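You operate a simulated robot arm through the tools that you are given. There is no shell and no other tool.

Carry out the task below with a simulated two-armed robot. There is one attempt and no reset: what you move stays moved.

JOB
Free the cables in the duct: both clips off into the white tray.
Fine: switch THREE off before you lift the lid; shut the lid after.

Only the result counts: the job must be done as asked and must still hold three seconds after the hand-in. Knocking over, shifting, dropping, spilling or breaking anything else fails it. A push-on lid holds only when it is set on centred and level and pressed home; a screw cap is set on level and turned clockwise until tight.

ROBOT AND FRAMES
Two 7-joint arms with two-finger parallel grippers on one trunk that stands fixed in place. Base frame: the origin is at the foot of the trunk, x ahead of it, y to its left, z up. Units: mm, rad, N and s.
The left shoulder is at [70, 188, 1365], the right one opposite. With the tool pointing down near the work surface each hand reaches from about 180 to 780 mm from the base axis, measured 20 degrees to its own side. Payload 3.91 kg a hand.
The tool frame of a hand sits at the grasp point between the pads (the TCP): z along the fingers, y along the line on which they close. The tips reach 30 mm beyond it. The gripper opens to 110 mm. The fingers are 20 mm wide and 10 mm thick; the gripper's body (48 by 112 mm) begins 55 mm behind the TCP.
Orientation is that of the tool frame in the base frame, as a unit quaternion [w, x, y, z]. With the fingers straight down and closing along the base's y, the tool's x points along the base's -x, its y along +y and its z along -z.

CONTROLS
- The arms move only by the tool play_rows. It takes "left_targets", "right_targets" or both (then of equal length, played together; a hand with none holds still); each is a list of rows, each a list of 7 numbers: the shift along the base's x, y, z in units of 25 mm (1.0 is 25 mm), then the turn, a rotation vector about the base's x, y, z in units of 5 degrees (1.0 is 5 degrees), then the gripper command, from -1 (fully open) to 1 (shut), values between in proportion. In form: [[x, y, z, wx, wy, wz, jaw], ...]. A call has 1 to 20 rows; each row shifts and turns the commanded pose from where the row before left it. A call with a number of a shift or a turn outside -1 to 1 is refused whole. Rows are played at 5 a second. More than 50 mm and 0.15 rad between two rows, or a gripper value outside its range, and nothing of the call is played. Where a pose cannot be reached the arm comes as near as it can. A force on the tool above 80 N (or 10 N above the force at the start of the call, whichever is more), or a blocked arm, ends the call early, and 0.2 s more pass. Each finger travels about 72 mm/s and halts on what it meets, pressing with about 37 N; the grip force reading is that of the motor and also rises with nothing between the fingers. The clock runs only during rows and for 0.2 s after the last one: add rows that do not move to give the fingers time. The reply holds the time, the measured pose of the TCP, the force on the tool along the base axes, the opening and the grip force, in the units named above and with some noise, with the torque about the TCP (base axes, N m) and any sound that the robot's microphone picked up.
- Cameras (640 x 400 px; columns grow to the right, rows downward): "scene" is now at [131.8, 37.3, 1596.3]; the picture's right is [0.41, -0.91, 0.00], its down [-0.51, -0.23, -0.83] and it looks along [0.76, 0.34, -0.56] (base axes); focal length 247 px, centre (320, 200). "left" rides on the left gripper at [72, -17, -103] in its tool frame; the picture's right is [0.23, 0.97, 0.00], its down [-0.76, 0.18, -0.62] and it looks along [-0.61, 0.14, 0.78] (tool axes); focal length 222 px, centre (320, 200). "right" rides on the right gripper at [72, 17, -103] in its tool frame; the picture's right is [-0.23, 0.97, 0.00], its down [-0.76, -0.18, -0.62] and it looks along [-0.61, -0.14, 0.78] (tool axes); focal length 222 px, centre (320, 200). There is no depth. A picture from a camera that has moved, and an enlarged one, comes with that camera's place and axes in the base frame and with its lens.
- camera(camera): a new picture of that camera. It takes no simulated time.
- raise_lower(by): slides the trunk up (or, below 0, down) by that many mm; the arms and the scene camera ride with it, the base frame stays. It gives what a move gives, with no picture.
- aim_head(pan, tilt): turns the head with the scene camera to pan (to the left, within 1.501 rad either way) and tilt (down, from -0.506 to 1.204), counted from straight ahead of the robot. It gives what a move gives.
- enlarge(camera, box): a new picture of the part [left, top, right, bottom] of that camera's present view, enlarged. It takes no simulated time.
- close_job(): hands the job in; it is judged then, once.

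Nothing tells you positions but the pictures and the camera data. Unless the task says otherwise, let go and move clear before handing in.

The tools are called after ">>>" as a command line: name --argument value ..., lists and objects as JSON in quotes. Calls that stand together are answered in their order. play_rows: Moves the arms, as the interface text tells. Its arguments: {"type":"object","properties":{"left_targets":{"type":"array","items":{"type":"array","items":{"type":"number"}}},"right_targets":{"type":"array","items":{"type":"array","items":{"type":"number"}}}},"required":[]} The other tools are called the same way: raise_lower (by) moves the trunk up or down; aim_head (pan, tilt) turns the head that bears the scene camera; camera (camera) takes a picture; enlarge (camera, box) takes an enlarged picture of a part of a camera's view; close_job () hands the job in.

At the start:

```text
time_s: 0.0
left_ee_pos: [354.4, 550.3, 1413.3]
left_tool_rot: [0.0, 0.0, 1.0, 0.0]
left_contact_force: [-0.1, 0.6, 0.1]
left_moment: [-0.01, 0.04, 0.0]
left_grip_width: 110.2
left_finger_force: 0.1
right_ee_pos: [314.5, 32.3, 1466.3]
right_tool_rot: [0.001, 0.0, 1.0, -0.001]
right_contact_force: [0.8, 0.6, 0.0]
right_moment: [-0.03, -0.02, 0.0]
right_grip_width: 110.1
right_finger_force: 0.1
trunk travel left (down, up): [-875.0, 65.0]
head pan, tilt (commanded): [0.422, 0.588]
```

scene: 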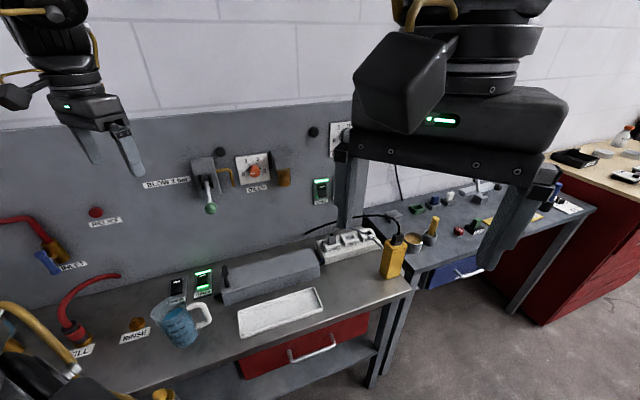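
right: 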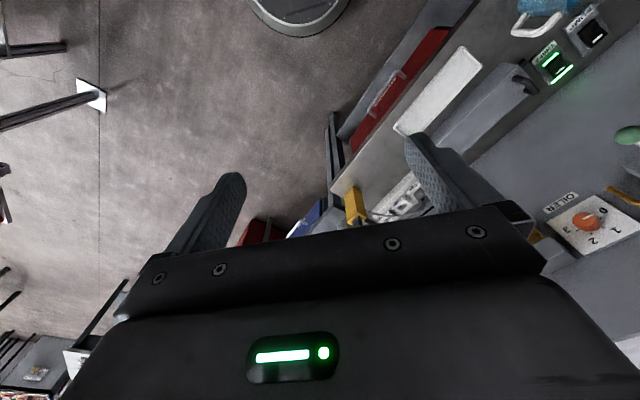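
left: 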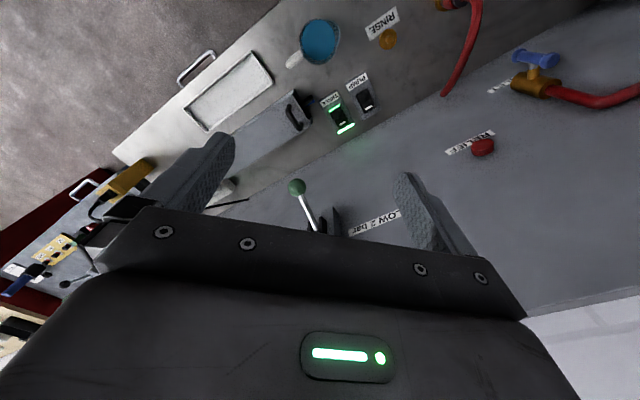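

I see a bench with a grey duct (closed lid with a handle), two rocker switches beside it with green lights, and a white tray in front. I'll take enlarged looks before moving anything.

>>> enlarge --camera "scene" --box '[140, 220, 420, 370]'

>>> enlarge --camera "left" --box '[180, 10, 420, 160]'

>>> enlarge --camera "right" --box '[380, 0, 640, 160]'

```text
2.29 times, centred on (280, 295) of scene
camera zoom: at [131.8, 37.3, 1596.3], right [0.41, -0.91, 0.0], down [-0.51, -0.23, -0.83], along [0.76, 0.34, -0.56], focal length 564 px, centre (411, -17)
```

zoom: 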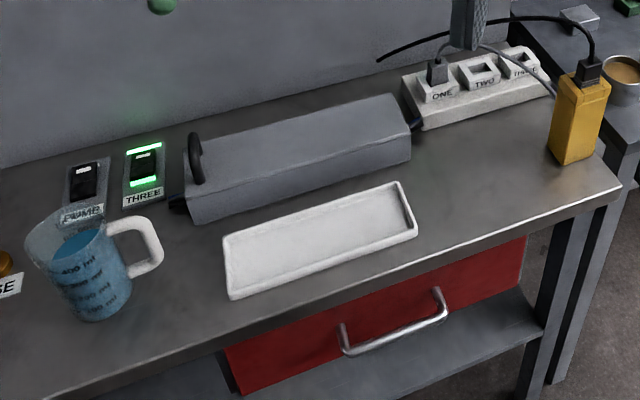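

```text
2.67 times, centred on (300, 85) of left
camera zoom: at [283.3, 534.4, 1518.1], right [-0.23, 0.97, 0.0], down [0.76, 0.18, 0.62], along [0.61, 0.14, -0.78], focal length 592 px, centre (373, 507)
```

zoom: 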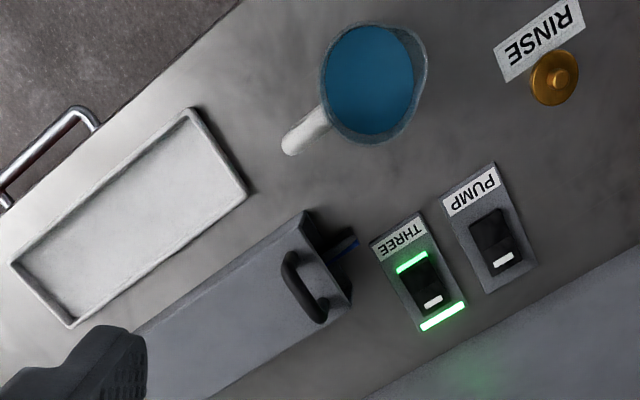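

```text
2.46 times, centred on (510, 80) of right
camera zoom: at [242.5, 48.2, 1569.4], right [0.23, 0.97, 0.0], down [0.76, -0.18, 0.62], along [0.61, -0.14, -0.78], focal length 547 px, centre (-148, 495)
```

zoom: 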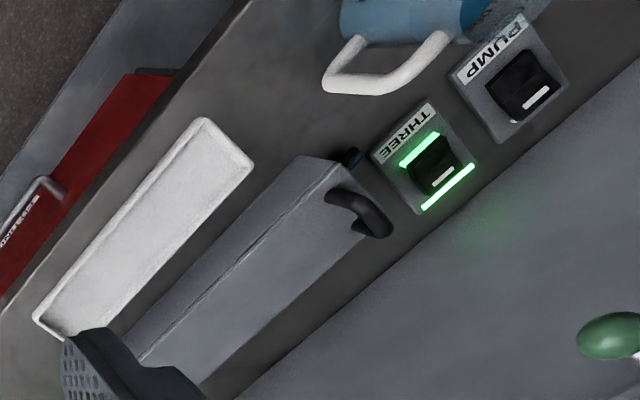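

The duct with a handled lid lies at the back of the bench, the lit rocker labelled THREE is at its left end (around x 480, y 637, z 878), and the tray is in front. I'll aim the head more directly at it and take closer looks.

>>> aim_head --pan 0.65 --tilt 0.8

>>> camera --camera "scene"

>>> enlarge --camera "scene" --box '[200, 120, 360, 220]'

>>> enlarge --camera "scene" --box '[320, 100, 480, 200]'

```text
time_s: 0.8
left_ee_pos: [354.0, 551.0, 1414.8]
left_tool_rot: [0.0, 0.0, 1.0, 0.001]
left_contact_force: [-0.3, -0.6, -0.2]
left_moment: [0.01, -0.03, 0.03]
left_grip_width: 110.1
left_finger_force: 0.1
right_ee_pos: [315.1, 31.0, 1466.2]
right_tool_rot: [0.0, 0.0, 1.0, 0.0]
right_contact_force: [-0.3, -0.8, -1.0]
right_moment: [0.0, 0.03, 0.02]
right_grip_width: 109.9
right_finger_force: 0.1
trunk travel left (down, up): [-875.0, 65.0]
head pan, tilt (commanded): [0.649, 0.799]
```

```text
taken
camera scene: at [115.2, 49.7, 1578.4], right [0.6, -0.8, 0.0], down [-0.57, -0.43, -0.7], along [0.56, 0.42, -0.72], focal length 247 px, centre (320, 200)
```

scene: 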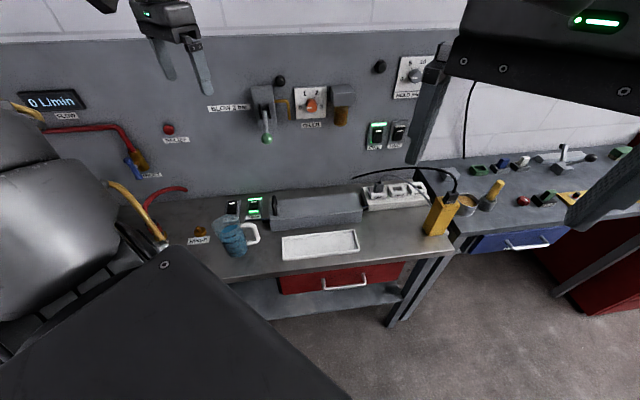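

```text
4.00 times, centred on (280, 170) of scene
camera zoom: at [115.2, 49.7, 1578.4], right [0.6, -0.8, 0.0], down [-0.57, -0.43, -0.7], along [0.56, 0.42, -0.72], focal length 987 px, centre (480, 320)
```

zoom: 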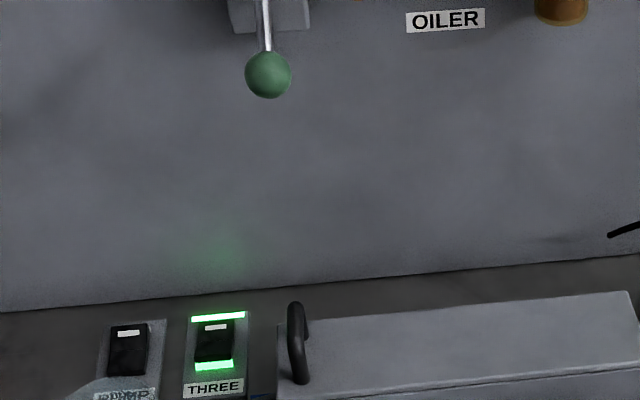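

```text
4.00 times, centred on (400, 150) of scene
camera zoom: at [115.2, 49.7, 1578.4], right [0.6, -0.8, 0.0], down [-0.57, -0.43, -0.7], along [0.56, 0.42, -0.72], focal length 987 px, centre (0, 400)
```

zoom: 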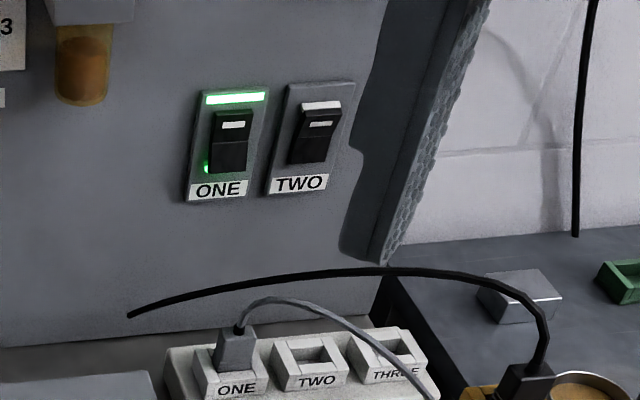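

The wall switches are ONE and TWO, and THREE (lit) is the bench rocker next to the duct. The jug is roughly under the left hand, so I'll lower the left hand only part way, to about z 1200, and use its camera for a closer view.

>>> play_rows --left_targets '[[0.4, 0, -1, 0, 0, 0, -1], [0.4, 0, -1, 0, 0, 0, -1], [0.4, 0, -1, 0, 0, 0, -1], [0.4, 0, -1, 0, 0, 0, -1], [0.4, 0, -1, 0, 0, 0, -1], [0, 0, -1, 0, 0, 0, -1], [0, 0, -1, 0, 0, 0, -1], [0, 0, -1, 0, 0, 0, -1], [0, 0, 0, 0, 0, 0, -1]]'

>>> camera --camera "left"

>>> camera --camera "scene"

```text
time_s: 2.8
left_ee_pos: [403.2, 550.0, 1214.9]
left_tool_rot: [0.0, 0.0, 1.0, 0.0]
left_contact_force: [0.7, 0.5, 0.4]
left_moment: [-0.02, 0.0, 0.0]
left_grip_width: 110.3
left_finger_force: 0.0
right_ee_pos: [314.8, 31.7, 1466.0]
right_tool_rot: [0.0, 0.0, 1.0, 0.0]
right_contact_force: [-0.1, 0.1, -0.7]
right_moment: [0.01, -0.01, -0.03]
right_grip_width: 109.8
right_finger_force: 0.0
trunk travel left (down, up): [-875.0, 65.0]
head pan, tilt (commanded): [0.649, 0.799]
```

```text
taken
camera left: at [332.5, 534.3, 1317.6], right [-0.23, 0.97, 0.0], down [0.76, 0.18, 0.62], along [0.61, 0.14, -0.78], focal length 222 px, centre (320, 200)
```

left: 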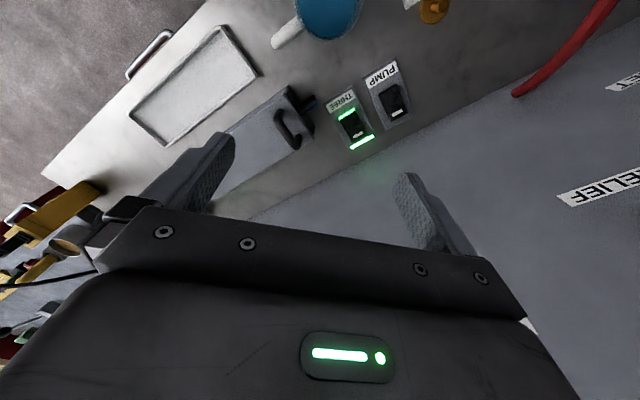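

```text
taken
camera scene: at [115.0, 49.6, 1578.4], right [0.6, -0.8, 0.0], down [-0.57, -0.43, -0.7], along [0.56, 0.42, -0.72], focal length 247 px, centre (320, 200)
```

scene: 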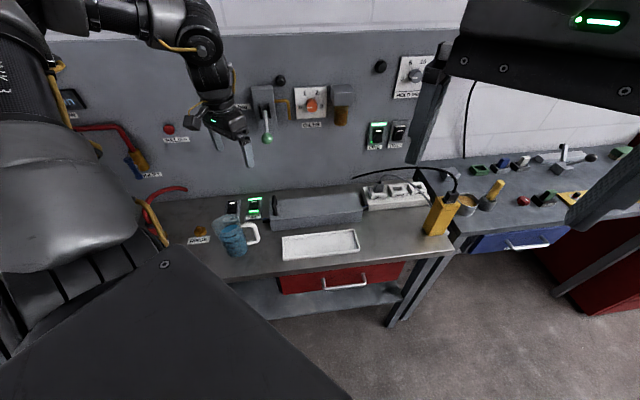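

>>> enlarge --camera "left" --box '[240, 50, 440, 175]'

>>> enlarge --camera "scene" --box '[210, 170, 370, 270]'

>>> enlarge --camera "scene" --box '[220, 180, 290, 224]'

```text
3.20 times, centred on (340, 112) of left
camera zoom: at [332.5, 534.3, 1317.6], right [-0.23, 0.97, 0.0], down [0.76, 0.18, 0.62], along [0.61, 0.14, -0.78], focal length 711 px, centre (256, 480)
```

zoom: 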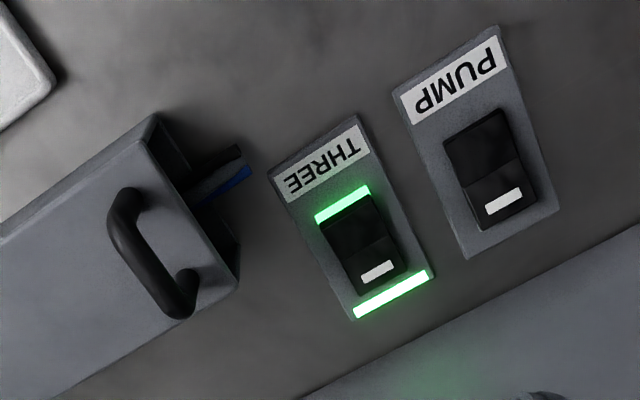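

```text
4.00 times, centred on (290, 220) of scene
camera zoom: at [115.0, 49.6, 1578.4], right [0.6, -0.8, 0.0], down [-0.57, -0.43, -0.7], along [0.56, 0.42, -0.72], focal length 987 px, centre (440, 120)
```

zoom: 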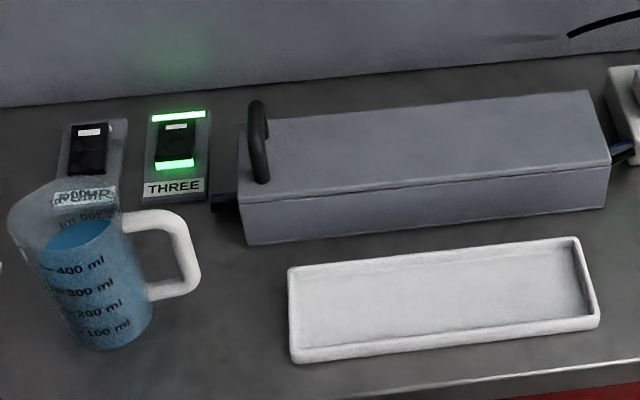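

```text
9.09 times, centred on (255, 202) of scene
camera zoom: at [115.0, 49.6, 1578.4], right [0.6, -0.8, 0.0], down [-0.57, -0.43, -0.7], along [0.56, 0.42, -0.72], focal length 2244 px, centre (911, 182)
```

zoom: 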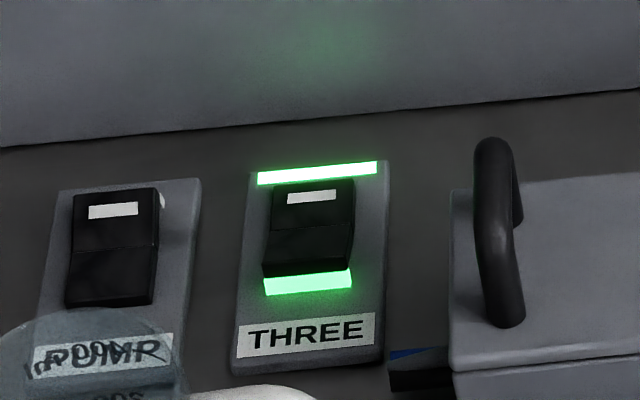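

>>> enlarge --camera "scene" --box '[330, 170, 400, 214]'

>>> enlarge --camera "scene" --box '[260, 185, 330, 229]'

>>> camera --camera "right"

```text
9.09 times, centred on (365, 192) of scene
camera zoom: at [115.0, 49.6, 1578.4], right [0.6, -0.8, 0.0], down [-0.57, -0.43, -0.7], along [0.56, 0.42, -0.72], focal length 2244 px, centre (-89, 273)
```

zoom: 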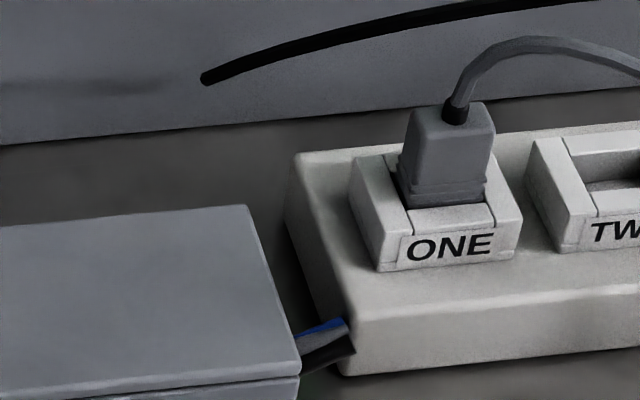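

```text
9.09 times, centred on (295, 207) of scene
camera zoom: at [115.0, 49.6, 1578.4], right [0.6, -0.8, 0.0], down [-0.57, -0.43, -0.7], along [0.56, 0.42, -0.72], focal length 2244 px, centre (547, 136)
```

zoom: 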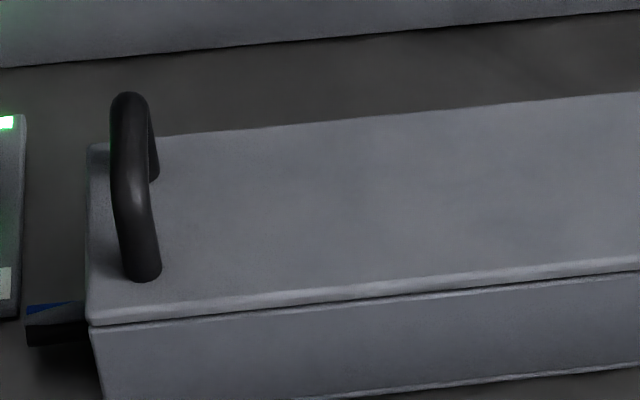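

```text
taken
camera right: at [242.4, 48.1, 1569.4], right [0.23, 0.97, 0.0], down [0.76, -0.18, 0.62], along [0.61, -0.14, -0.78], focal length 222 px, centre (320, 200)
```

right: 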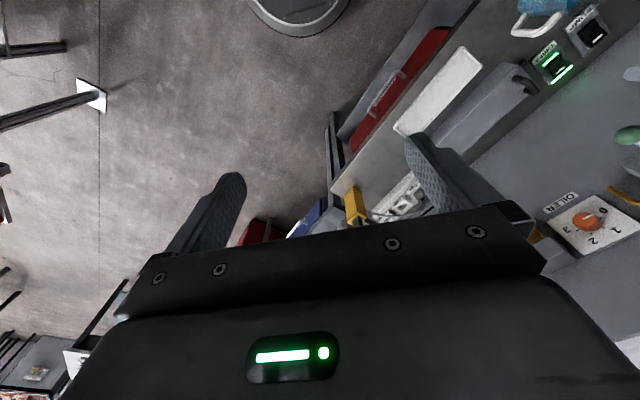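

>>> enlarge --camera "left" --box '[260, 75, 340, 125]'

>>> enlarge --camera "left" --box '[110, 20, 330, 158]'

```text
8.00 times, centred on (300, 100) of left
camera zoom: at [332.5, 534.3, 1317.6], right [-0.23, 0.97, 0.0], down [0.76, 0.18, 0.62], along [0.61, 0.14, -0.78], focal length 1777 px, centre (480, 1000)
```

zoom: 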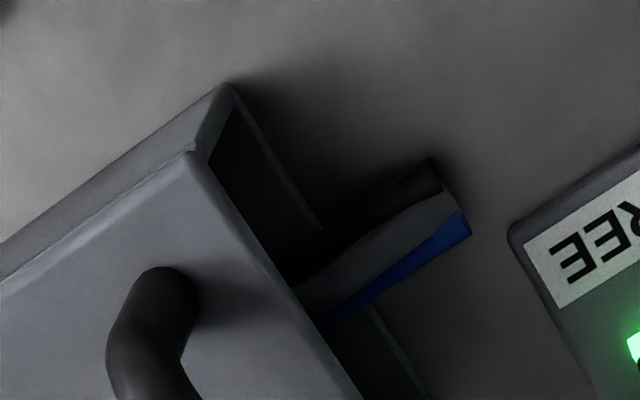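

```text
2.90 times, centred on (220, 89) of left
camera zoom: at [332.5, 534.3, 1317.6], right [-0.23, 0.97, 0.0], down [0.76, 0.18, 0.62], along [0.61, 0.14, -0.78], focal length 644 px, centre (610, 522)
```

zoom: 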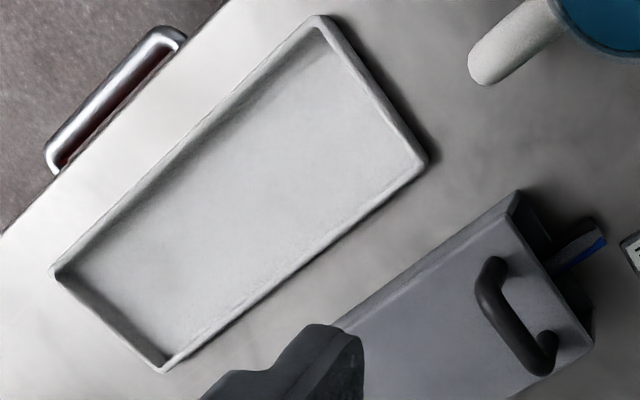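

The duct lid runs along the base's (0.71,-0.71) direction, with its front-left corner near (431,498,943) and its handle near (470,510,990). The THREE rocker is near (470,632,895). It is on, with its label-side end raised, so I'll turn the left hand 45°, close it and move above the switch for a closer look.

>>> play_rows --left_targets '[[0.142, 0.289, -0.378, 0, 0, 1, 1], [0.142, 0.289, -0.378, 0, 0, 1, 1], [0.142, 0.289, -0.378, 0, 0, 1, 1], [0.142, 0.289, -0.378, 0, 0, 1, 1], [0.142, 0.289, -0.378, 0, 0, 1, 1], [0.142, 0.289, -0.378, 0, 0, 1, 1], [0.142, 0.289, -0.378, 0, 0, 1, 1], [0.142, 0.289, -0.378, 0, 0, 1, 1], [0.142, 0.289, -0.378, 0, 0, 1, 1], [0, 0, 0, 0, 0, 0, 1]]'

>>> camera --camera "left"

>>> camera --camera "scene"

```text
time_s: 5.0
left_ee_pos: [436.8, 614.5, 1130.6]
left_tool_rot: [0.0, -0.383, 0.924, -0.001]
left_contact_force: [0.4, 0.3, 0.4]
left_moment: [0.0, -0.03, -0.05]
left_grip_width: 0.1
left_finger_force: 37.0
right_ee_pos: [315.6, 32.3, 1466.7]
right_tool_rot: [0.0, 0.001, 1.0, -0.001]
right_contact_force: [0.4, -0.4, -0.4]
right_moment: [0.02, 0.01, 0.03]
right_grip_width: 109.8
right_finger_force: 0.0
trunk travel left (down, up): [-875.0, 65.0]
head pan, tilt (commanded): [0.649, 0.799]
```

```text
taken
camera left: at [397.9, 552.4, 1233.6], right [-0.85, 0.53, 0.0], down [0.41, 0.66, 0.62], along [0.33, 0.53, -0.78], focal length 222 px, centre (320, 200)
```

left: 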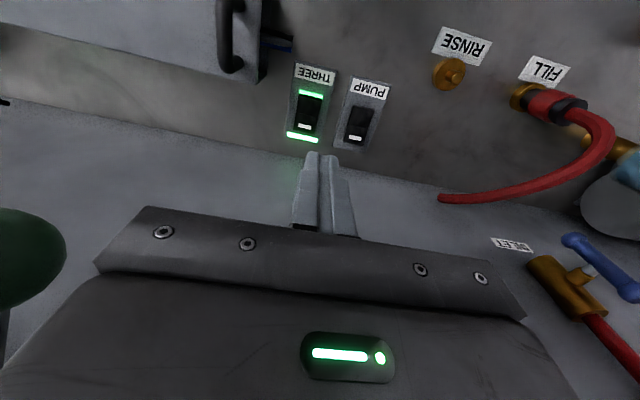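

```text
taken
camera scene: at [115.0, 49.5, 1578.4], right [0.6, -0.8, 0.0], down [-0.57, -0.43, -0.7], along [0.56, 0.42, -0.72], focal length 247 px, centre (320, 200)
```

scene: 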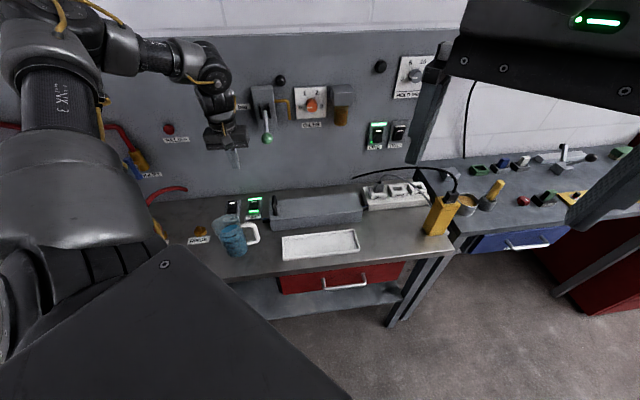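

>>> enlarge --camera "left" --box '[260, 50, 420, 150]'

>>> enlarge --camera "scene" --box '[200, 110, 300, 222]'

```text
4.00 times, centred on (340, 100) of left
camera zoom: at [397.9, 552.4, 1233.6], right [-0.85, 0.53, 0.0], down [0.41, 0.66, 0.62], along [0.33, 0.53, -0.78], focal length 888 px, centre (240, 600)
```

zoom: 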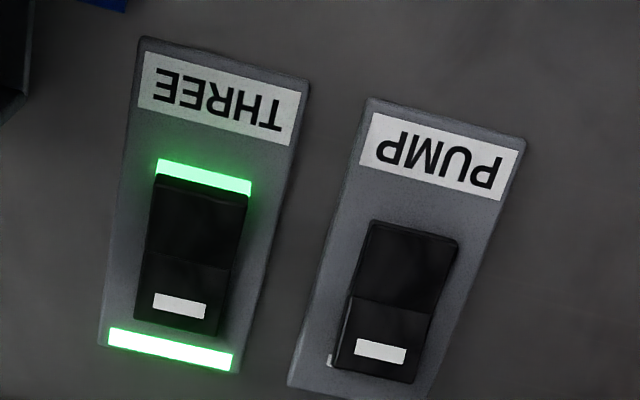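

```text
3.57 times, centred on (250, 166) of scene
camera zoom: at [115.0, 49.5, 1578.4], right [0.6, -0.8, 0.0], down [-0.57, -0.43, -0.7], along [0.56, 0.42, -0.72], focal length 882 px, centre (570, 321)
```

zoom: 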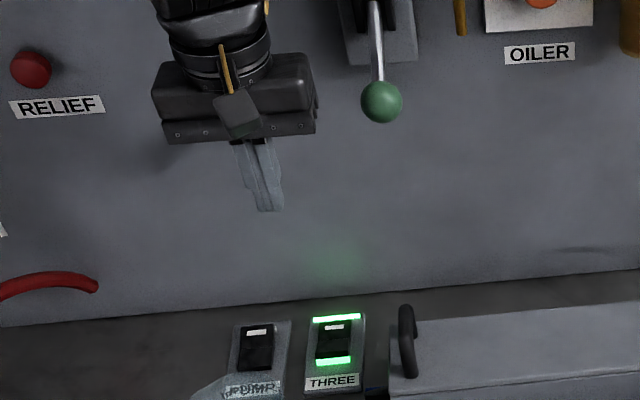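

The near (label-side) half of the THREE rocker is at about (461,622,897). I'll bring the closed fingertips straight down first, then over that half, and stop about 15 mm above it.

>>> play_rows --left_targets '[[0, 0, -1, 0, 0, 0, 1], [0, 0, -1, 0, 0, 0, 1], [0, 0, -1, 0, 0, 0, 1], [0, 0, -1, 0, 0, 0, 1], [0.31, 0.09, -1, 0, 0, 0, 1], [0.31, 0.09, -1, 0, 0, 0, 1], [0.31, 0.08, -1, 0, 0, 0, 1], [0, 0, -0.4, 0, 0, 0, 1], [0, 0, 0, 0, 0, 0, 1]]'

>>> camera --camera "left"

>>> enlarge --camera "scene" --box '[200, 130, 300, 222]'

```text
time_s: 7.0
left_ee_pos: [445.1, 616.4, 975.7]
left_tool_rot: [0.0, -0.383, 0.924, 0.0]
left_contact_force: [0.4, 0.5, -0.2]
left_moment: [0.02, 0.05, 0.01]
left_grip_width: 0.0
left_finger_force: 36.8
left hand out of reach, approached as far as the arm can: row 7, 8
right_ee_pos: [316.1, 32.0, 1465.1]
right_tool_rot: [-0.001, 0.0, 1.0, 0.0]
right_contact_force: [0.8, 0.6, -0.9]
right_moment: [0.02, 0.0, 0.0]
right_grip_width: 109.8
right_finger_force: 0.1
trunk travel left (down, up): [-875.0, 65.0]
head pan, tilt (commanded): [0.649, 0.799]
```

```text
taken
camera left: at [406.4, 553.4, 1078.9], right [-0.85, 0.53, 0.0], down [0.41, 0.66, 0.62], along [0.33, 0.53, -0.78], focal length 222 px, centre (320, 200)
```

left: 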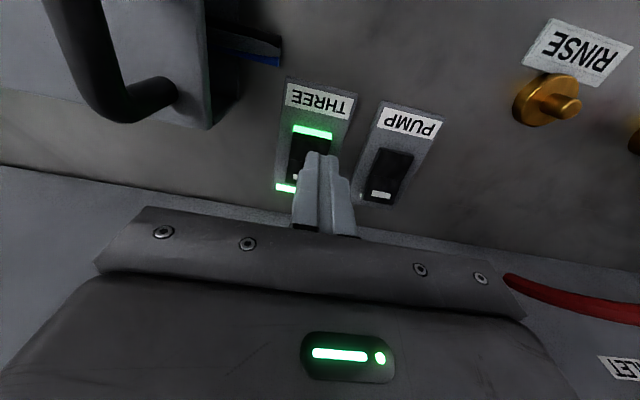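

```text
4.35 times, centred on (250, 176) of scene
camera zoom: at [116.4, 49.3, 1578.3], right [0.6, -0.8, 0.0], down [-0.57, -0.43, -0.7], along [0.55, 0.42, -0.72], focal length 1073 px, centre (624, 304)
```

zoom: 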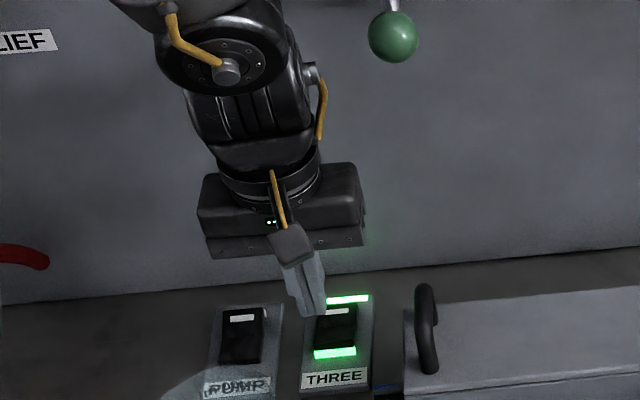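

The left arm cannot reach that far down at this trunk height. I'll lift the hand straight back up 200 mm, then lower the trunk.

>>> play_rows --left_targets '[[0, 0, 1, 0, 0, 0, 1], [0, 0, 1, 0, 0, 0, 1], [-0.3, 0, 1, 0, 0, 0, 1], [-0.3, 0, 1, 0, 0, 0, 1], [-0.3, 0, 1, 0, 0, 0, 1], [-0.3, 0, 1, 0, 0, 0, 1], [0, 0, 1, 0, 0, 0, 1], [0, 0, 1, 0, 0, 0, 1], [0, 0, 0, 0, 0, 0, 1]]'

```text
time_s: 8.9
left_ee_pos: [415.4, 615.0, 1175.8]
left_tool_rot: [0.0, -0.382, 0.924, 0.0]
left_contact_force: [-0.3, -0.3, 0.0]
left_moment: [-0.01, -0.06, 0.02]
left_grip_width: 0.0
left_finger_force: 37.0
right_ee_pos: [314.5, 31.9, 1465.6]
right_tool_rot: [0.0, 0.0, 1.0, 0.0]
right_contact_force: [0.1, 0.6, -0.8]
right_moment: [0.0, -0.03, 0.0]
right_grip_width: 110.0
right_finger_force: 0.0
trunk travel left (down, up): [-875.0, 65.0]
head pan, tilt (commanded): [0.649, 0.799]
```

>>> raise_lower --by -150

>>> camera --camera "scene"

>>> camera --camera "left"

```text
time_s: 10.7
left_ee_pos: [415.4, 616.6, 1025.1]
left_tool_rot: [0.0, -0.383, 0.924, 0.001]
left_contact_force: [-1.1, -0.3, -0.5]
left_moment: [-0.02, 0.0, 0.01]
left_grip_width: 0.0
left_finger_force: 36.9
right_ee_pos: [313.5, 31.7, 1316.9]
right_tool_rot: [0.001, 0.0, 1.0, 0.0]
right_contact_force: [-0.2, -0.4, 0.0]
right_moment: [0.01, 0.01, 0.0]
right_grip_width: 109.6
right_finger_force: 0.0
trunk travel left (down, up): [-725.0, 215.0]
head pan, tilt (commanded): [0.649, 0.799]
```

```text
taken
camera scene: at [115.0, 49.6, 1428.4], right [0.6, -0.8, 0.0], down [-0.57, -0.43, -0.7], along [0.56, 0.42, -0.72], focal length 247 px, centre (320, 200)
```

scene: 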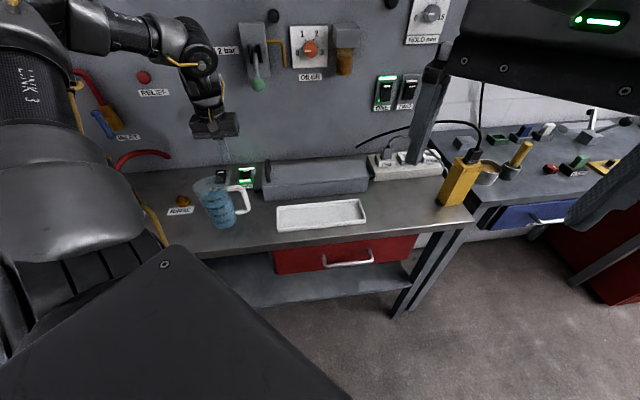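

```text
taken
camera left: at [376.1, 553.5, 1128.8], right [-0.85, 0.53, 0.0], down [0.41, 0.66, 0.62], along [0.33, 0.53, -0.78], focal length 222 px, centre (320, 200)
```

left: 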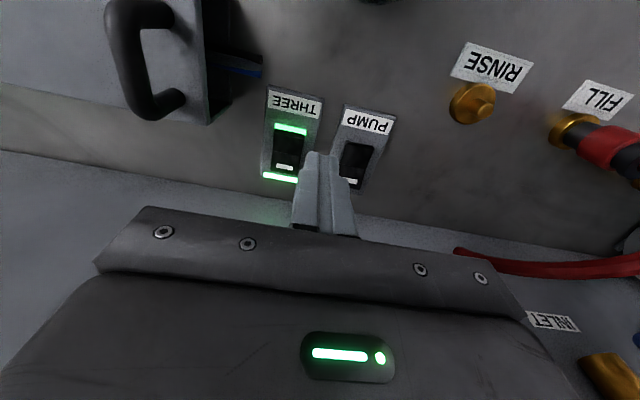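

>>> play_rows --left_targets '[[0.9, 0.1, -1, 0, 0, 0, 1], [0.9, 0.1, -1, 0, 0, 0, 1], [0, 0, -1, 0, 0, 0, 1], [0, 0, 0, 0, 0, 0, 1]]'

>>> camera --camera "left"

>>> enlarge --camera "scene" --box '[170, 90, 300, 200]'

```text
time_s: 11.7
left_ee_pos: [460.7, 621.5, 951.4]
left_tool_rot: [-0.001, -0.383, 0.924, 0.0]
left_contact_force: [0.4, 0.2, 0.1]
left_moment: [-0.03, 0.02, 0.03]
left_grip_width: 0.0
left_finger_force: 36.7
right_ee_pos: [315.4, 31.6, 1315.3]
right_tool_rot: [-0.001, 0.0, 1.0, 0.0]
right_contact_force: [0.0, 0.6, -0.1]
right_moment: [0.0, -0.02, -0.05]
right_grip_width: 109.9
right_finger_force: 0.0
trunk travel left (down, up): [-725.0, 215.0]
head pan, tilt (commanded): [0.649, 0.799]
```

```text
taken
camera left: at [421.4, 558.5, 1053.7], right [-0.85, 0.53, 0.0], down [0.41, 0.66, 0.62], along [0.33, 0.53, -0.78], focal length 222 px, centre (320, 200)
```

left: 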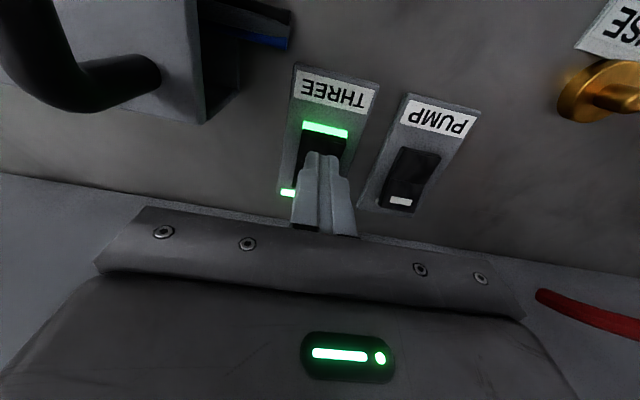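

```text
3.64 times, centred on (235, 145) of scene
camera zoom: at [115.3, 49.6, 1428.4], right [0.6, -0.8, 0.0], down [-0.57, -0.43, -0.7], along [0.56, 0.42, -0.72], focal length 898 px, centre (629, 400)
```

zoom: 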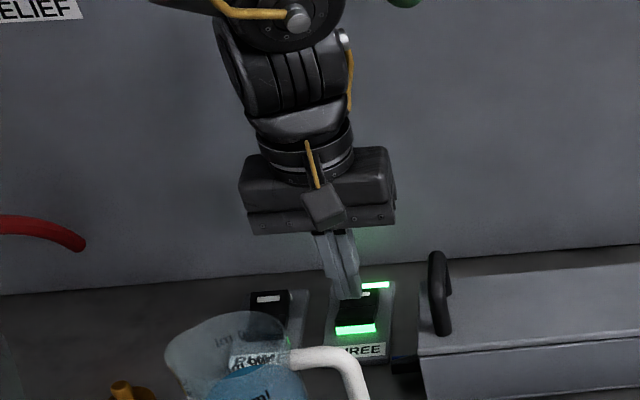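

The tips are right above the near half of THREE. I'll shift 2 mm in and press down in small steps.

>>> play_rows --left_targets '[[0.1, 0.1, -0.2, 0, 0, 0, 1], [0, 0, -0.2, 0, 0, 0, 1], [0, 0, -0.2, 0, 0, 0, 1], [0, 0, -0.16, 0, 0, 0, 1], [0, 0, 0, 0, 0, 0, 1]]'

>>> camera --camera "left"

```text
time_s: 12.9
left_ee_pos: [463.2, 624.6, 931.4]
left_tool_rot: [0.0, -0.383, 0.924, 0.0]
left_contact_force: [-0.5, 0.8, 0.8]
left_moment: [-0.02, -0.01, -0.06]
left_grip_width: 0.3
left_finger_force: 37.3
right_ee_pos: [316.0, 31.4, 1316.9]
right_tool_rot: [0.0, 0.0, 1.0, 0.0]
right_contact_force: [0.4, -0.1, -1.2]
right_moment: [0.0, 0.01, 0.01]
right_grip_width: 109.9
right_finger_force: 0.1
trunk travel left (down, up): [-725.0, 215.0]
head pan, tilt (commanded): [0.649, 0.799]
```

```text
taken
camera left: at [423.7, 561.4, 1035.0], right [-0.85, 0.53, 0.0], down [0.41, 0.66, 0.62], along [0.33, 0.53, -0.78], focal length 222 px, centre (320, 200)
```

left: 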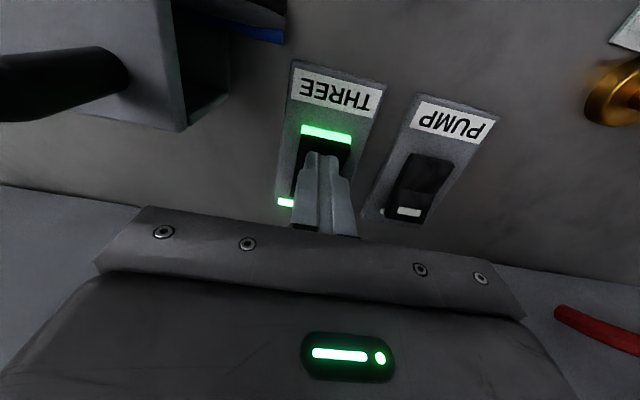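

>>> play_rows --left_targets '[[0, 0, -0.14, 0, 0, 0, 1], [0, 0, -0.14, 0, 0, 0, 1], [0, 0, -0.14, 0, 0, 0, 1], [0, 0, 0, 0, 0, 0, 1]]'

>>> camera --camera "left"

```text
time_s: 13.9
left_ee_pos: [461.1, 623.8, 925.8]
left_tool_rot: [0.004, -0.383, 0.924, 0.0]
left_contact_force: [2.5, 12.0, 27.7]
left_moment: [0.32, -0.05, -0.16]
left_grip_width: 0.0
left_finger_force: 37.3
right_ee_pos: [313.6, 29.3, 1318.1]
right_tool_rot: [0.001, 0.0, 1.0, 0.001]
right_contact_force: [-0.5, -0.5, 0.0]
right_moment: [-0.04, 0.0, -0.02]
right_grip_width: 109.9
right_finger_force: 0.1
trunk travel left (down, up): [-725.0, 215.0]
head pan, tilt (commanded): [0.649, 0.799]
```

```text
taken
camera left: at [423.0, 560.3, 1027.2], right [-0.85, 0.53, 0.0], down [0.41, 0.66, 0.63], along [0.33, 0.53, -0.78], focal length 222 px, centre (320, 200)
```

left: 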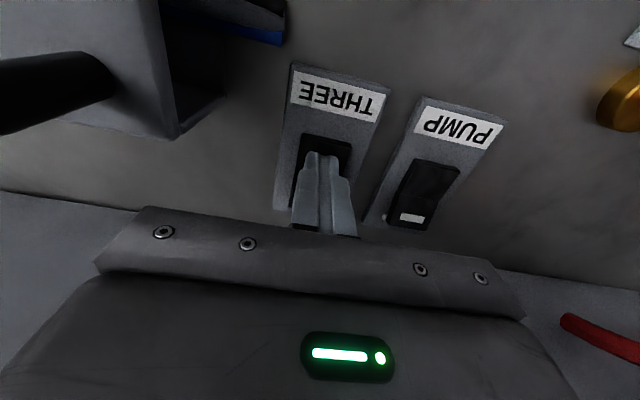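

The green lamp on THREE has gone out. I'll lift off and check that it stays off.

>>> play_rows --left_targets '[[0, 0, 0.5, 0, 0, 0, 1], [0, 0, 1, 0, 0, 0, 1], [0, 0, 1, 0, 0, 0, 1], [0, 0, 1, 0, 0, 0, 1], [-0.5, -0.5, 1, 0, 0, 0, 1], [-0.5, -0.5, 0, 0, 0, 0, 1], [0, 0, 0, 0, 0, 0, 1]]'

>>> camera --camera "left"

>>> enlarge --camera "scene" --box '[200, 130, 400, 255]'

```text
time_s: 15.5
left_ee_pos: [437.8, 600.0, 1033.2]
left_tool_rot: [0.0, -0.383, 0.924, 0.0]
left_contact_force: [0.4, -0.7, -0.6]
left_moment: [-0.01, 0.05, 0.02]
left_grip_width: 0.0
left_finger_force: 36.9
right_ee_pos: [316.0, 32.0, 1316.2]
right_tool_rot: [0.0, 0.001, 1.0, 0.0]
right_contact_force: [0.1, -0.2, 0.6]
right_moment: [-0.01, 0.03, -0.01]
right_grip_width: 110.0
right_finger_force: 0.2
trunk travel left (down, up): [-725.0, 215.0]
head pan, tilt (commanded): [0.649, 0.799]
```

```text
taken
camera left: at [399.2, 536.8, 1136.2], right [-0.85, 0.53, 0.0], down [0.41, 0.66, 0.62], along [0.33, 0.53, -0.78], focal length 222 px, centre (320, 200)
```

left: 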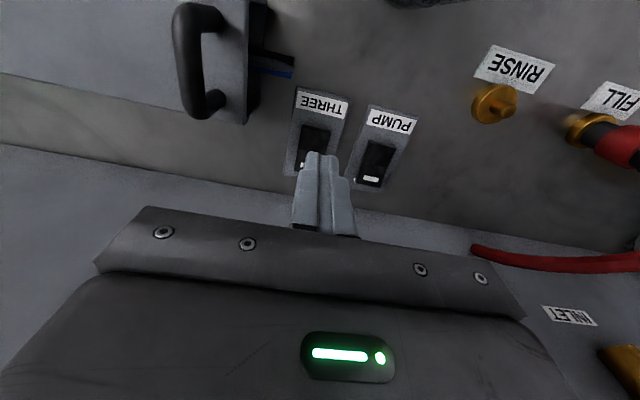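

```text
3.20 times, centred on (300, 192) of scene
camera zoom: at [115.9, 50.2, 1428.3], right [0.6, -0.8, 0.0], down [-0.57, -0.43, -0.7], along [0.55, 0.42, -0.72], focal length 790 px, centre (384, 224)
```

zoom: 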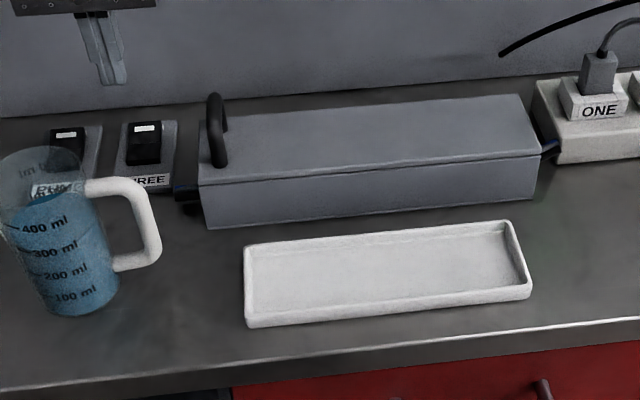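

THREE is off. Next is the lid handle, so I'll zoom on it from both cameras to fix its position.

>>> enlarge --camera "left" --box '[140, 0, 300, 130]'

>>> enlarge --camera "scene" --box '[240, 150, 300, 200]'

>>> enlarge --camera "scene" --box '[340, 140, 400, 190]'

```text
3.08 times, centred on (220, 65) of left
camera zoom: at [399.2, 536.8, 1136.2], right [-0.85, 0.53, 0.0], down [0.41, 0.66, 0.62], along [0.33, 0.53, -0.78], focal length 684 px, centre (628, 615)
```

zoom: 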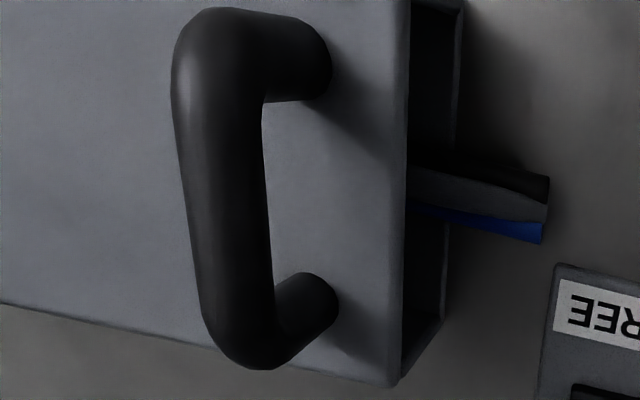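

```text
8.00 times, centred on (270, 175) of scene
camera zoom: at [115.9, 50.2, 1428.3], right [0.6, -0.8, 0.0], down [-0.57, -0.43, -0.7], along [0.55, 0.42, -0.72], focal length 1975 px, centre (720, 400)
```

zoom: 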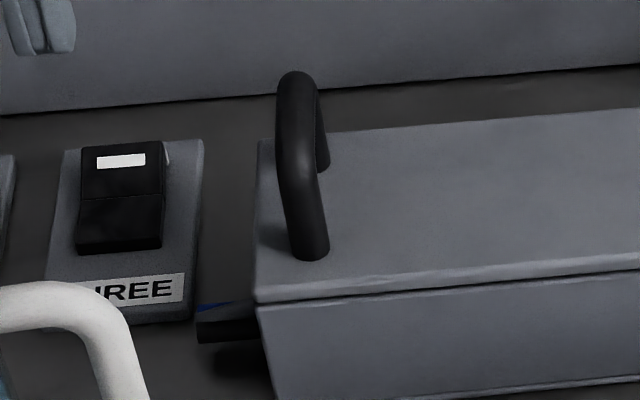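

```text
8.00 times, centred on (370, 165) of scene
camera zoom: at [115.9, 50.2, 1428.3], right [0.6, -0.8, 0.0], down [-0.57, -0.43, -0.7], along [0.55, 0.42, -0.72], focal length 1975 px, centre (-80, 480)
```

zoom: 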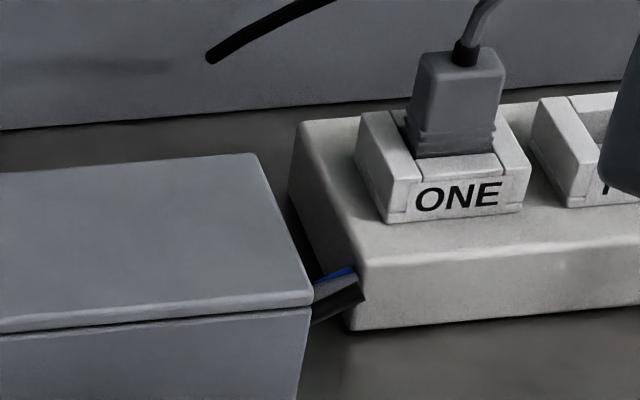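

The handle bar's middle is at about (472,513,987) and runs front to back. A valve lever with a green knob hangs near (507,548,1193), so I'll tilt the hand back 20° to stay clear of it and come over the handle half open.

>>> play_rows --left_targets '[[-0.228, -0.25, 0.27, 0.707, -0.707, 0, 0.5], [-0.228, -0.25, 0.27, 0.707, -0.707, 0, 0.2], [-0.228, -0.25, 0.27, 0.707, -0.707, 0, -0.09], [-0.228, -0.25, 0.27, 0.707, -0.707, 0, -0.09], [0.57, -0.623, 0, 0, 0, 0, -0.09], [0.57, -0.623, 0, 0, 0, 0, -0.09], [0.57, -0.623, 0, 0, 0, 0, -0.09], [0.57, -0.623, 0, 0, 0, 0, -0.09], [0, 0, 0, 0, 0, 0, -0.09]]'

>>> camera --camera "left"

>>> camera --camera "scene"

>>> enlarge --camera "scene" --box '[220, 60, 320, 200]'

```text
time_s: 17.5
left_ee_pos: [427.9, 562.0, 1062.9]
left_tool_rot: [0.161, -0.377, 0.91, 0.066]
left_contact_force: [0.0, -0.3, 0.0]
left_moment: [-0.01, 0.01, 0.03]
left_grip_width: 60.1
left_finger_force: 0.0
left hand out of reach, approached as far as the arm can: row 5, 6, 7, 8
right_ee_pos: [314.3, 32.7, 1316.0]
right_tool_rot: [0.0, 0.0, 1.0, 0.0]
right_contact_force: [-0.4, 0.6, 0.0]
right_moment: [0.0, 0.01, -0.02]
right_grip_width: 110.2
right_finger_force: 0.1
trunk travel left (down, up): [-725.0, 215.0]
head pan, tilt (commanded): [0.649, 0.799]
```

```text
taken
camera left: at [366.2, 477.9, 1134.2], right [-0.84, 0.54, -0.08], down [0.23, 0.48, 0.85], along [0.49, 0.69, -0.53], focal length 222 px, centre (320, 200)
```

left: 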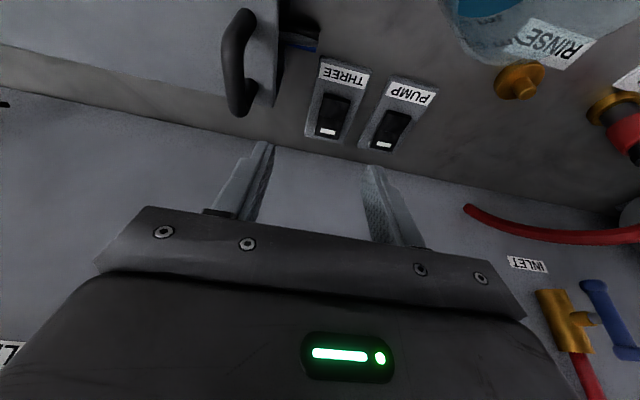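

```text
taken
camera scene: at [114.7, 49.7, 1428.4], right [0.6, -0.8, 0.0], down [-0.57, -0.43, -0.7], along [0.56, 0.42, -0.72], focal length 247 px, centre (320, 200)
```

scene: 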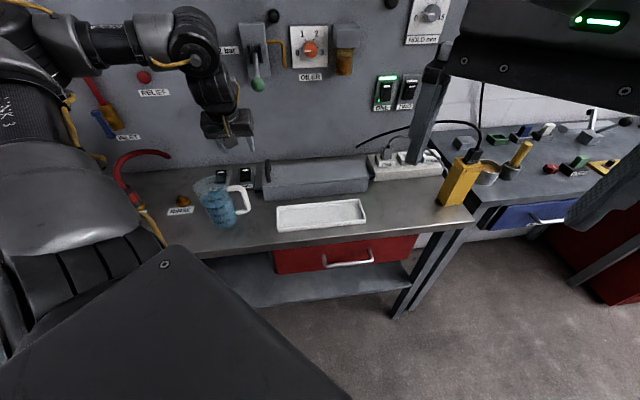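

```text
2.86 times, centred on (270, 130) of scene
camera zoom: at [114.7, 49.7, 1428.4], right [0.6, -0.8, 0.0], down [-0.57, -0.43, -0.7], along [0.56, 0.42, -0.72], focal length 705 px, centre (463, 400)
```

zoom: 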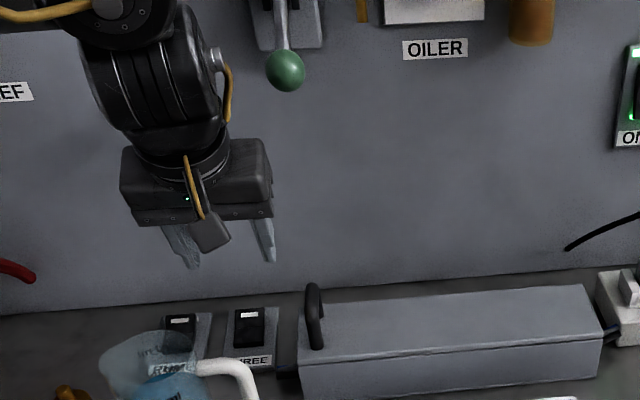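

With this tilt the arm reports the handle as out of reach, which looks like a joint limit rather than distance. I'll try the same sideways move with the tilt removed, while keeping clear of the knob.

>>> play_rows --left_targets '[[0, 0, 0, -0.707, 0.707, 0, -0.09], [0, 0, 0, -0.707, 0.707, 0, -0.09], [0, 0, 0, -0.707, 0.707, 0, -0.09], [0, 0, 0, -0.707, 0.707, 0, -0.09], [0.2, -0.4, 0, 0, 0, 0, -0.09], [0.2, -0.4, 0, 0, 0, 0, -0.09], [0, 0, 0, 0, 0, 0, -0.09]]'

```text
time_s: 19.1
left_ee_pos: [437.8, 541.7, 1061.3]
left_tool_rot: [-0.001, -0.383, 0.924, 0.001]
left_contact_force: [0.1, 0.7, 0.5]
left_moment: [-0.03, -0.02, -0.02]
left_grip_width: 59.9
left_finger_force: 0.2
right_ee_pos: [315.3, 33.0, 1316.2]
right_tool_rot: [0.0, 0.001, 1.0, 0.0]
right_contact_force: [0.1, 0.3, 0.4]
right_moment: [-0.01, 0.0, 0.0]
right_grip_width: 110.0
right_finger_force: 0.0
trunk travel left (down, up): [-725.0, 215.0]
head pan, tilt (commanded): [0.649, 0.799]
```

Without the tilt the move works. I'll lean the hand sideways instead, with the wrist to the left and turning about the handle bar's own axis. That keeps clear of the knob and still suits the round bar.

>>> play_rows --left_targets '[[0, 0, 0, -0.707, -0.707, 0, 0.2], [0, 0, 0, -0.707, -0.707, 0, 0.2], [0, 0, 0, -0.707, -0.707, 0, 0.2], [0, 0, 0, -0.707, -0.707, 0, 0.2], [0.456, -0.386, 0, 0, 0, 0, 0.2], [0.456, -0.386, 0, 0, 0, 0, 0.2], [0.456, -0.386, 0, 0, 0, 0, 0.2], [0, 0, 0, 0, 0, 0, 0.2]]'

>>> camera --camera "left"

>>> enlarge --camera "scene" --box '[200, 50, 340, 200]'

```text
time_s: 20.9
left_ee_pos: [471.8, 512.0, 1061.8]
left_tool_rot: [0.066, -0.377, 0.91, -0.16]
left_contact_force: [0.4, 0.3, -0.1]
left_moment: [-0.01, -0.01, -0.01]
left_grip_width: 43.8
left_finger_force: 0.0
right_ee_pos: [314.7, 32.1, 1315.1]
right_tool_rot: [0.0, -0.001, 1.0, 0.0]
right_contact_force: [0.4, -1.3, 0.7]
right_moment: [-0.01, -0.01, -0.02]
right_grip_width: 109.9
right_finger_force: 0.1
trunk travel left (down, up): [-725.0, 215.0]
head pan, tilt (commanded): [0.649, 0.799]
```

```text
taken
camera left: at [408.1, 475.8, 1164.3], right [-0.81, 0.49, -0.33], down [0.27, 0.81, 0.52], along [0.52, 0.33, -0.78], focal length 222 px, centre (320, 200)
```

left: 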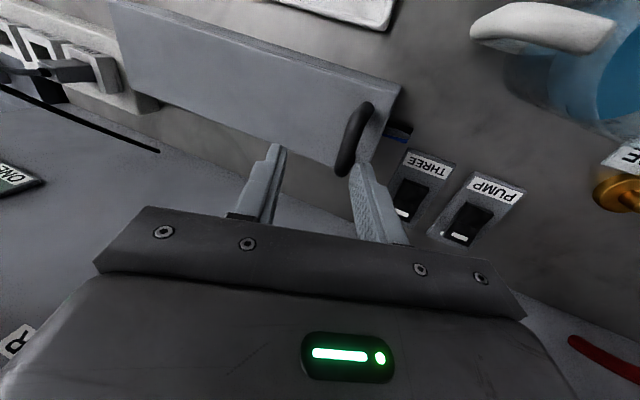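

```text
2.67 times, centred on (270, 125) of scene
camera zoom: at [115.0, 49.7, 1428.4], right [0.6, -0.8, 0.0], down [-0.57, -0.43, -0.7], along [0.56, 0.42, -0.72], focal length 658 px, centre (453, 400)
```

zoom: 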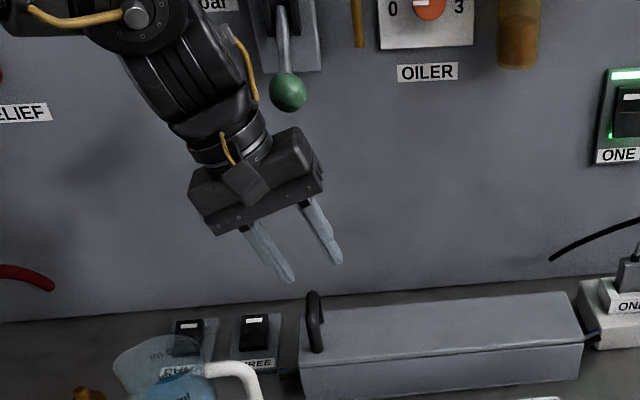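

>>> enlarge --camera "left" --box '[300, 80, 420, 190]'

>>> play_rows --left_targets '[[-0.34, 0.34, -0.1, 0, 0, 0, 0.2], [-0.34, 0.34, -0.1, 0, 0, 0, 0.2], [0, 0, 0, 0, 0, 0, 0.2]]'

>>> camera --camera "left"

>>> enlarge --camera "left" --box '[280, 90, 420, 200]'

```text
3.64 times, centred on (360, 135) of left
camera zoom: at [408.1, 475.8, 1164.3], right [-0.81, 0.49, -0.33], down [0.27, 0.81, 0.52], along [0.52, 0.33, -0.78], focal length 808 px, centre (174, 436)
```

zoom: 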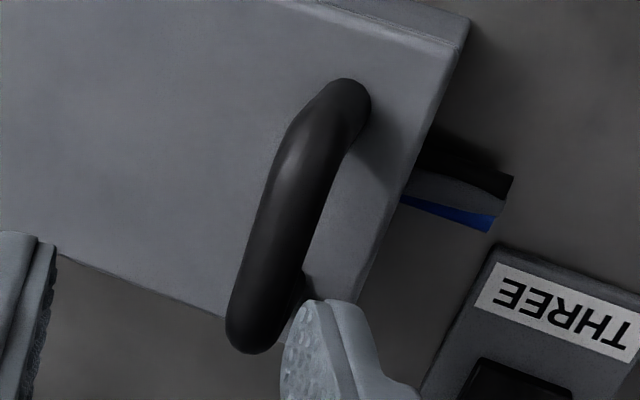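

```text
time_s: 21.7
left_ee_pos: [454.1, 529.2, 1057.7]
left_tool_rot: [0.067, -0.376, 0.91, -0.16]
left_contact_force: [0.6, 0.1, -0.3]
left_moment: [0.01, -0.02, 0.0]
left_grip_width: 44.1
left_finger_force: 0.1
right_ee_pos: [315.0, 31.5, 1314.7]
right_tool_rot: [0.0, 0.0, 1.0, 0.0]
right_contact_force: [-0.1, -0.5, -0.3]
right_moment: [0.01, -0.01, -0.01]
right_grip_width: 110.2
right_finger_force: 0.1
trunk travel left (down, up): [-725.0, 215.0]
head pan, tilt (commanded): [0.649, 0.799]
```

```text
taken
camera left: at [390.9, 492.6, 1159.2], right [-0.81, 0.49, -0.33], down [0.27, 0.81, 0.52], along [0.52, 0.33, -0.78], focal length 222 px, centre (320, 200)
```

left: 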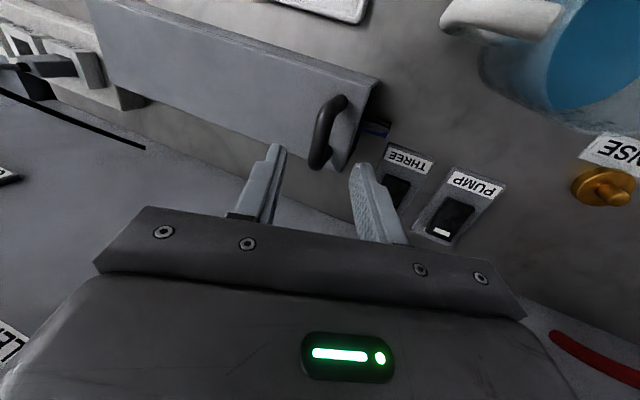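

```text
3.64 times, centred on (350, 145) of left
camera zoom: at [390.9, 492.6, 1159.2], right [-0.81, 0.49, -0.33], down [0.27, 0.81, 0.52], along [0.52, 0.33, -0.78], focal length 808 px, centre (211, 400)
```

zoom: 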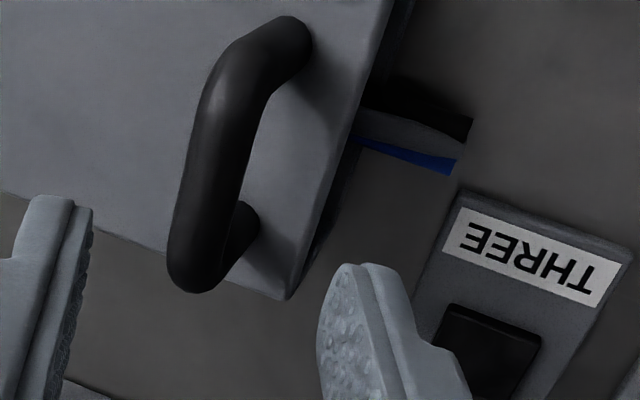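

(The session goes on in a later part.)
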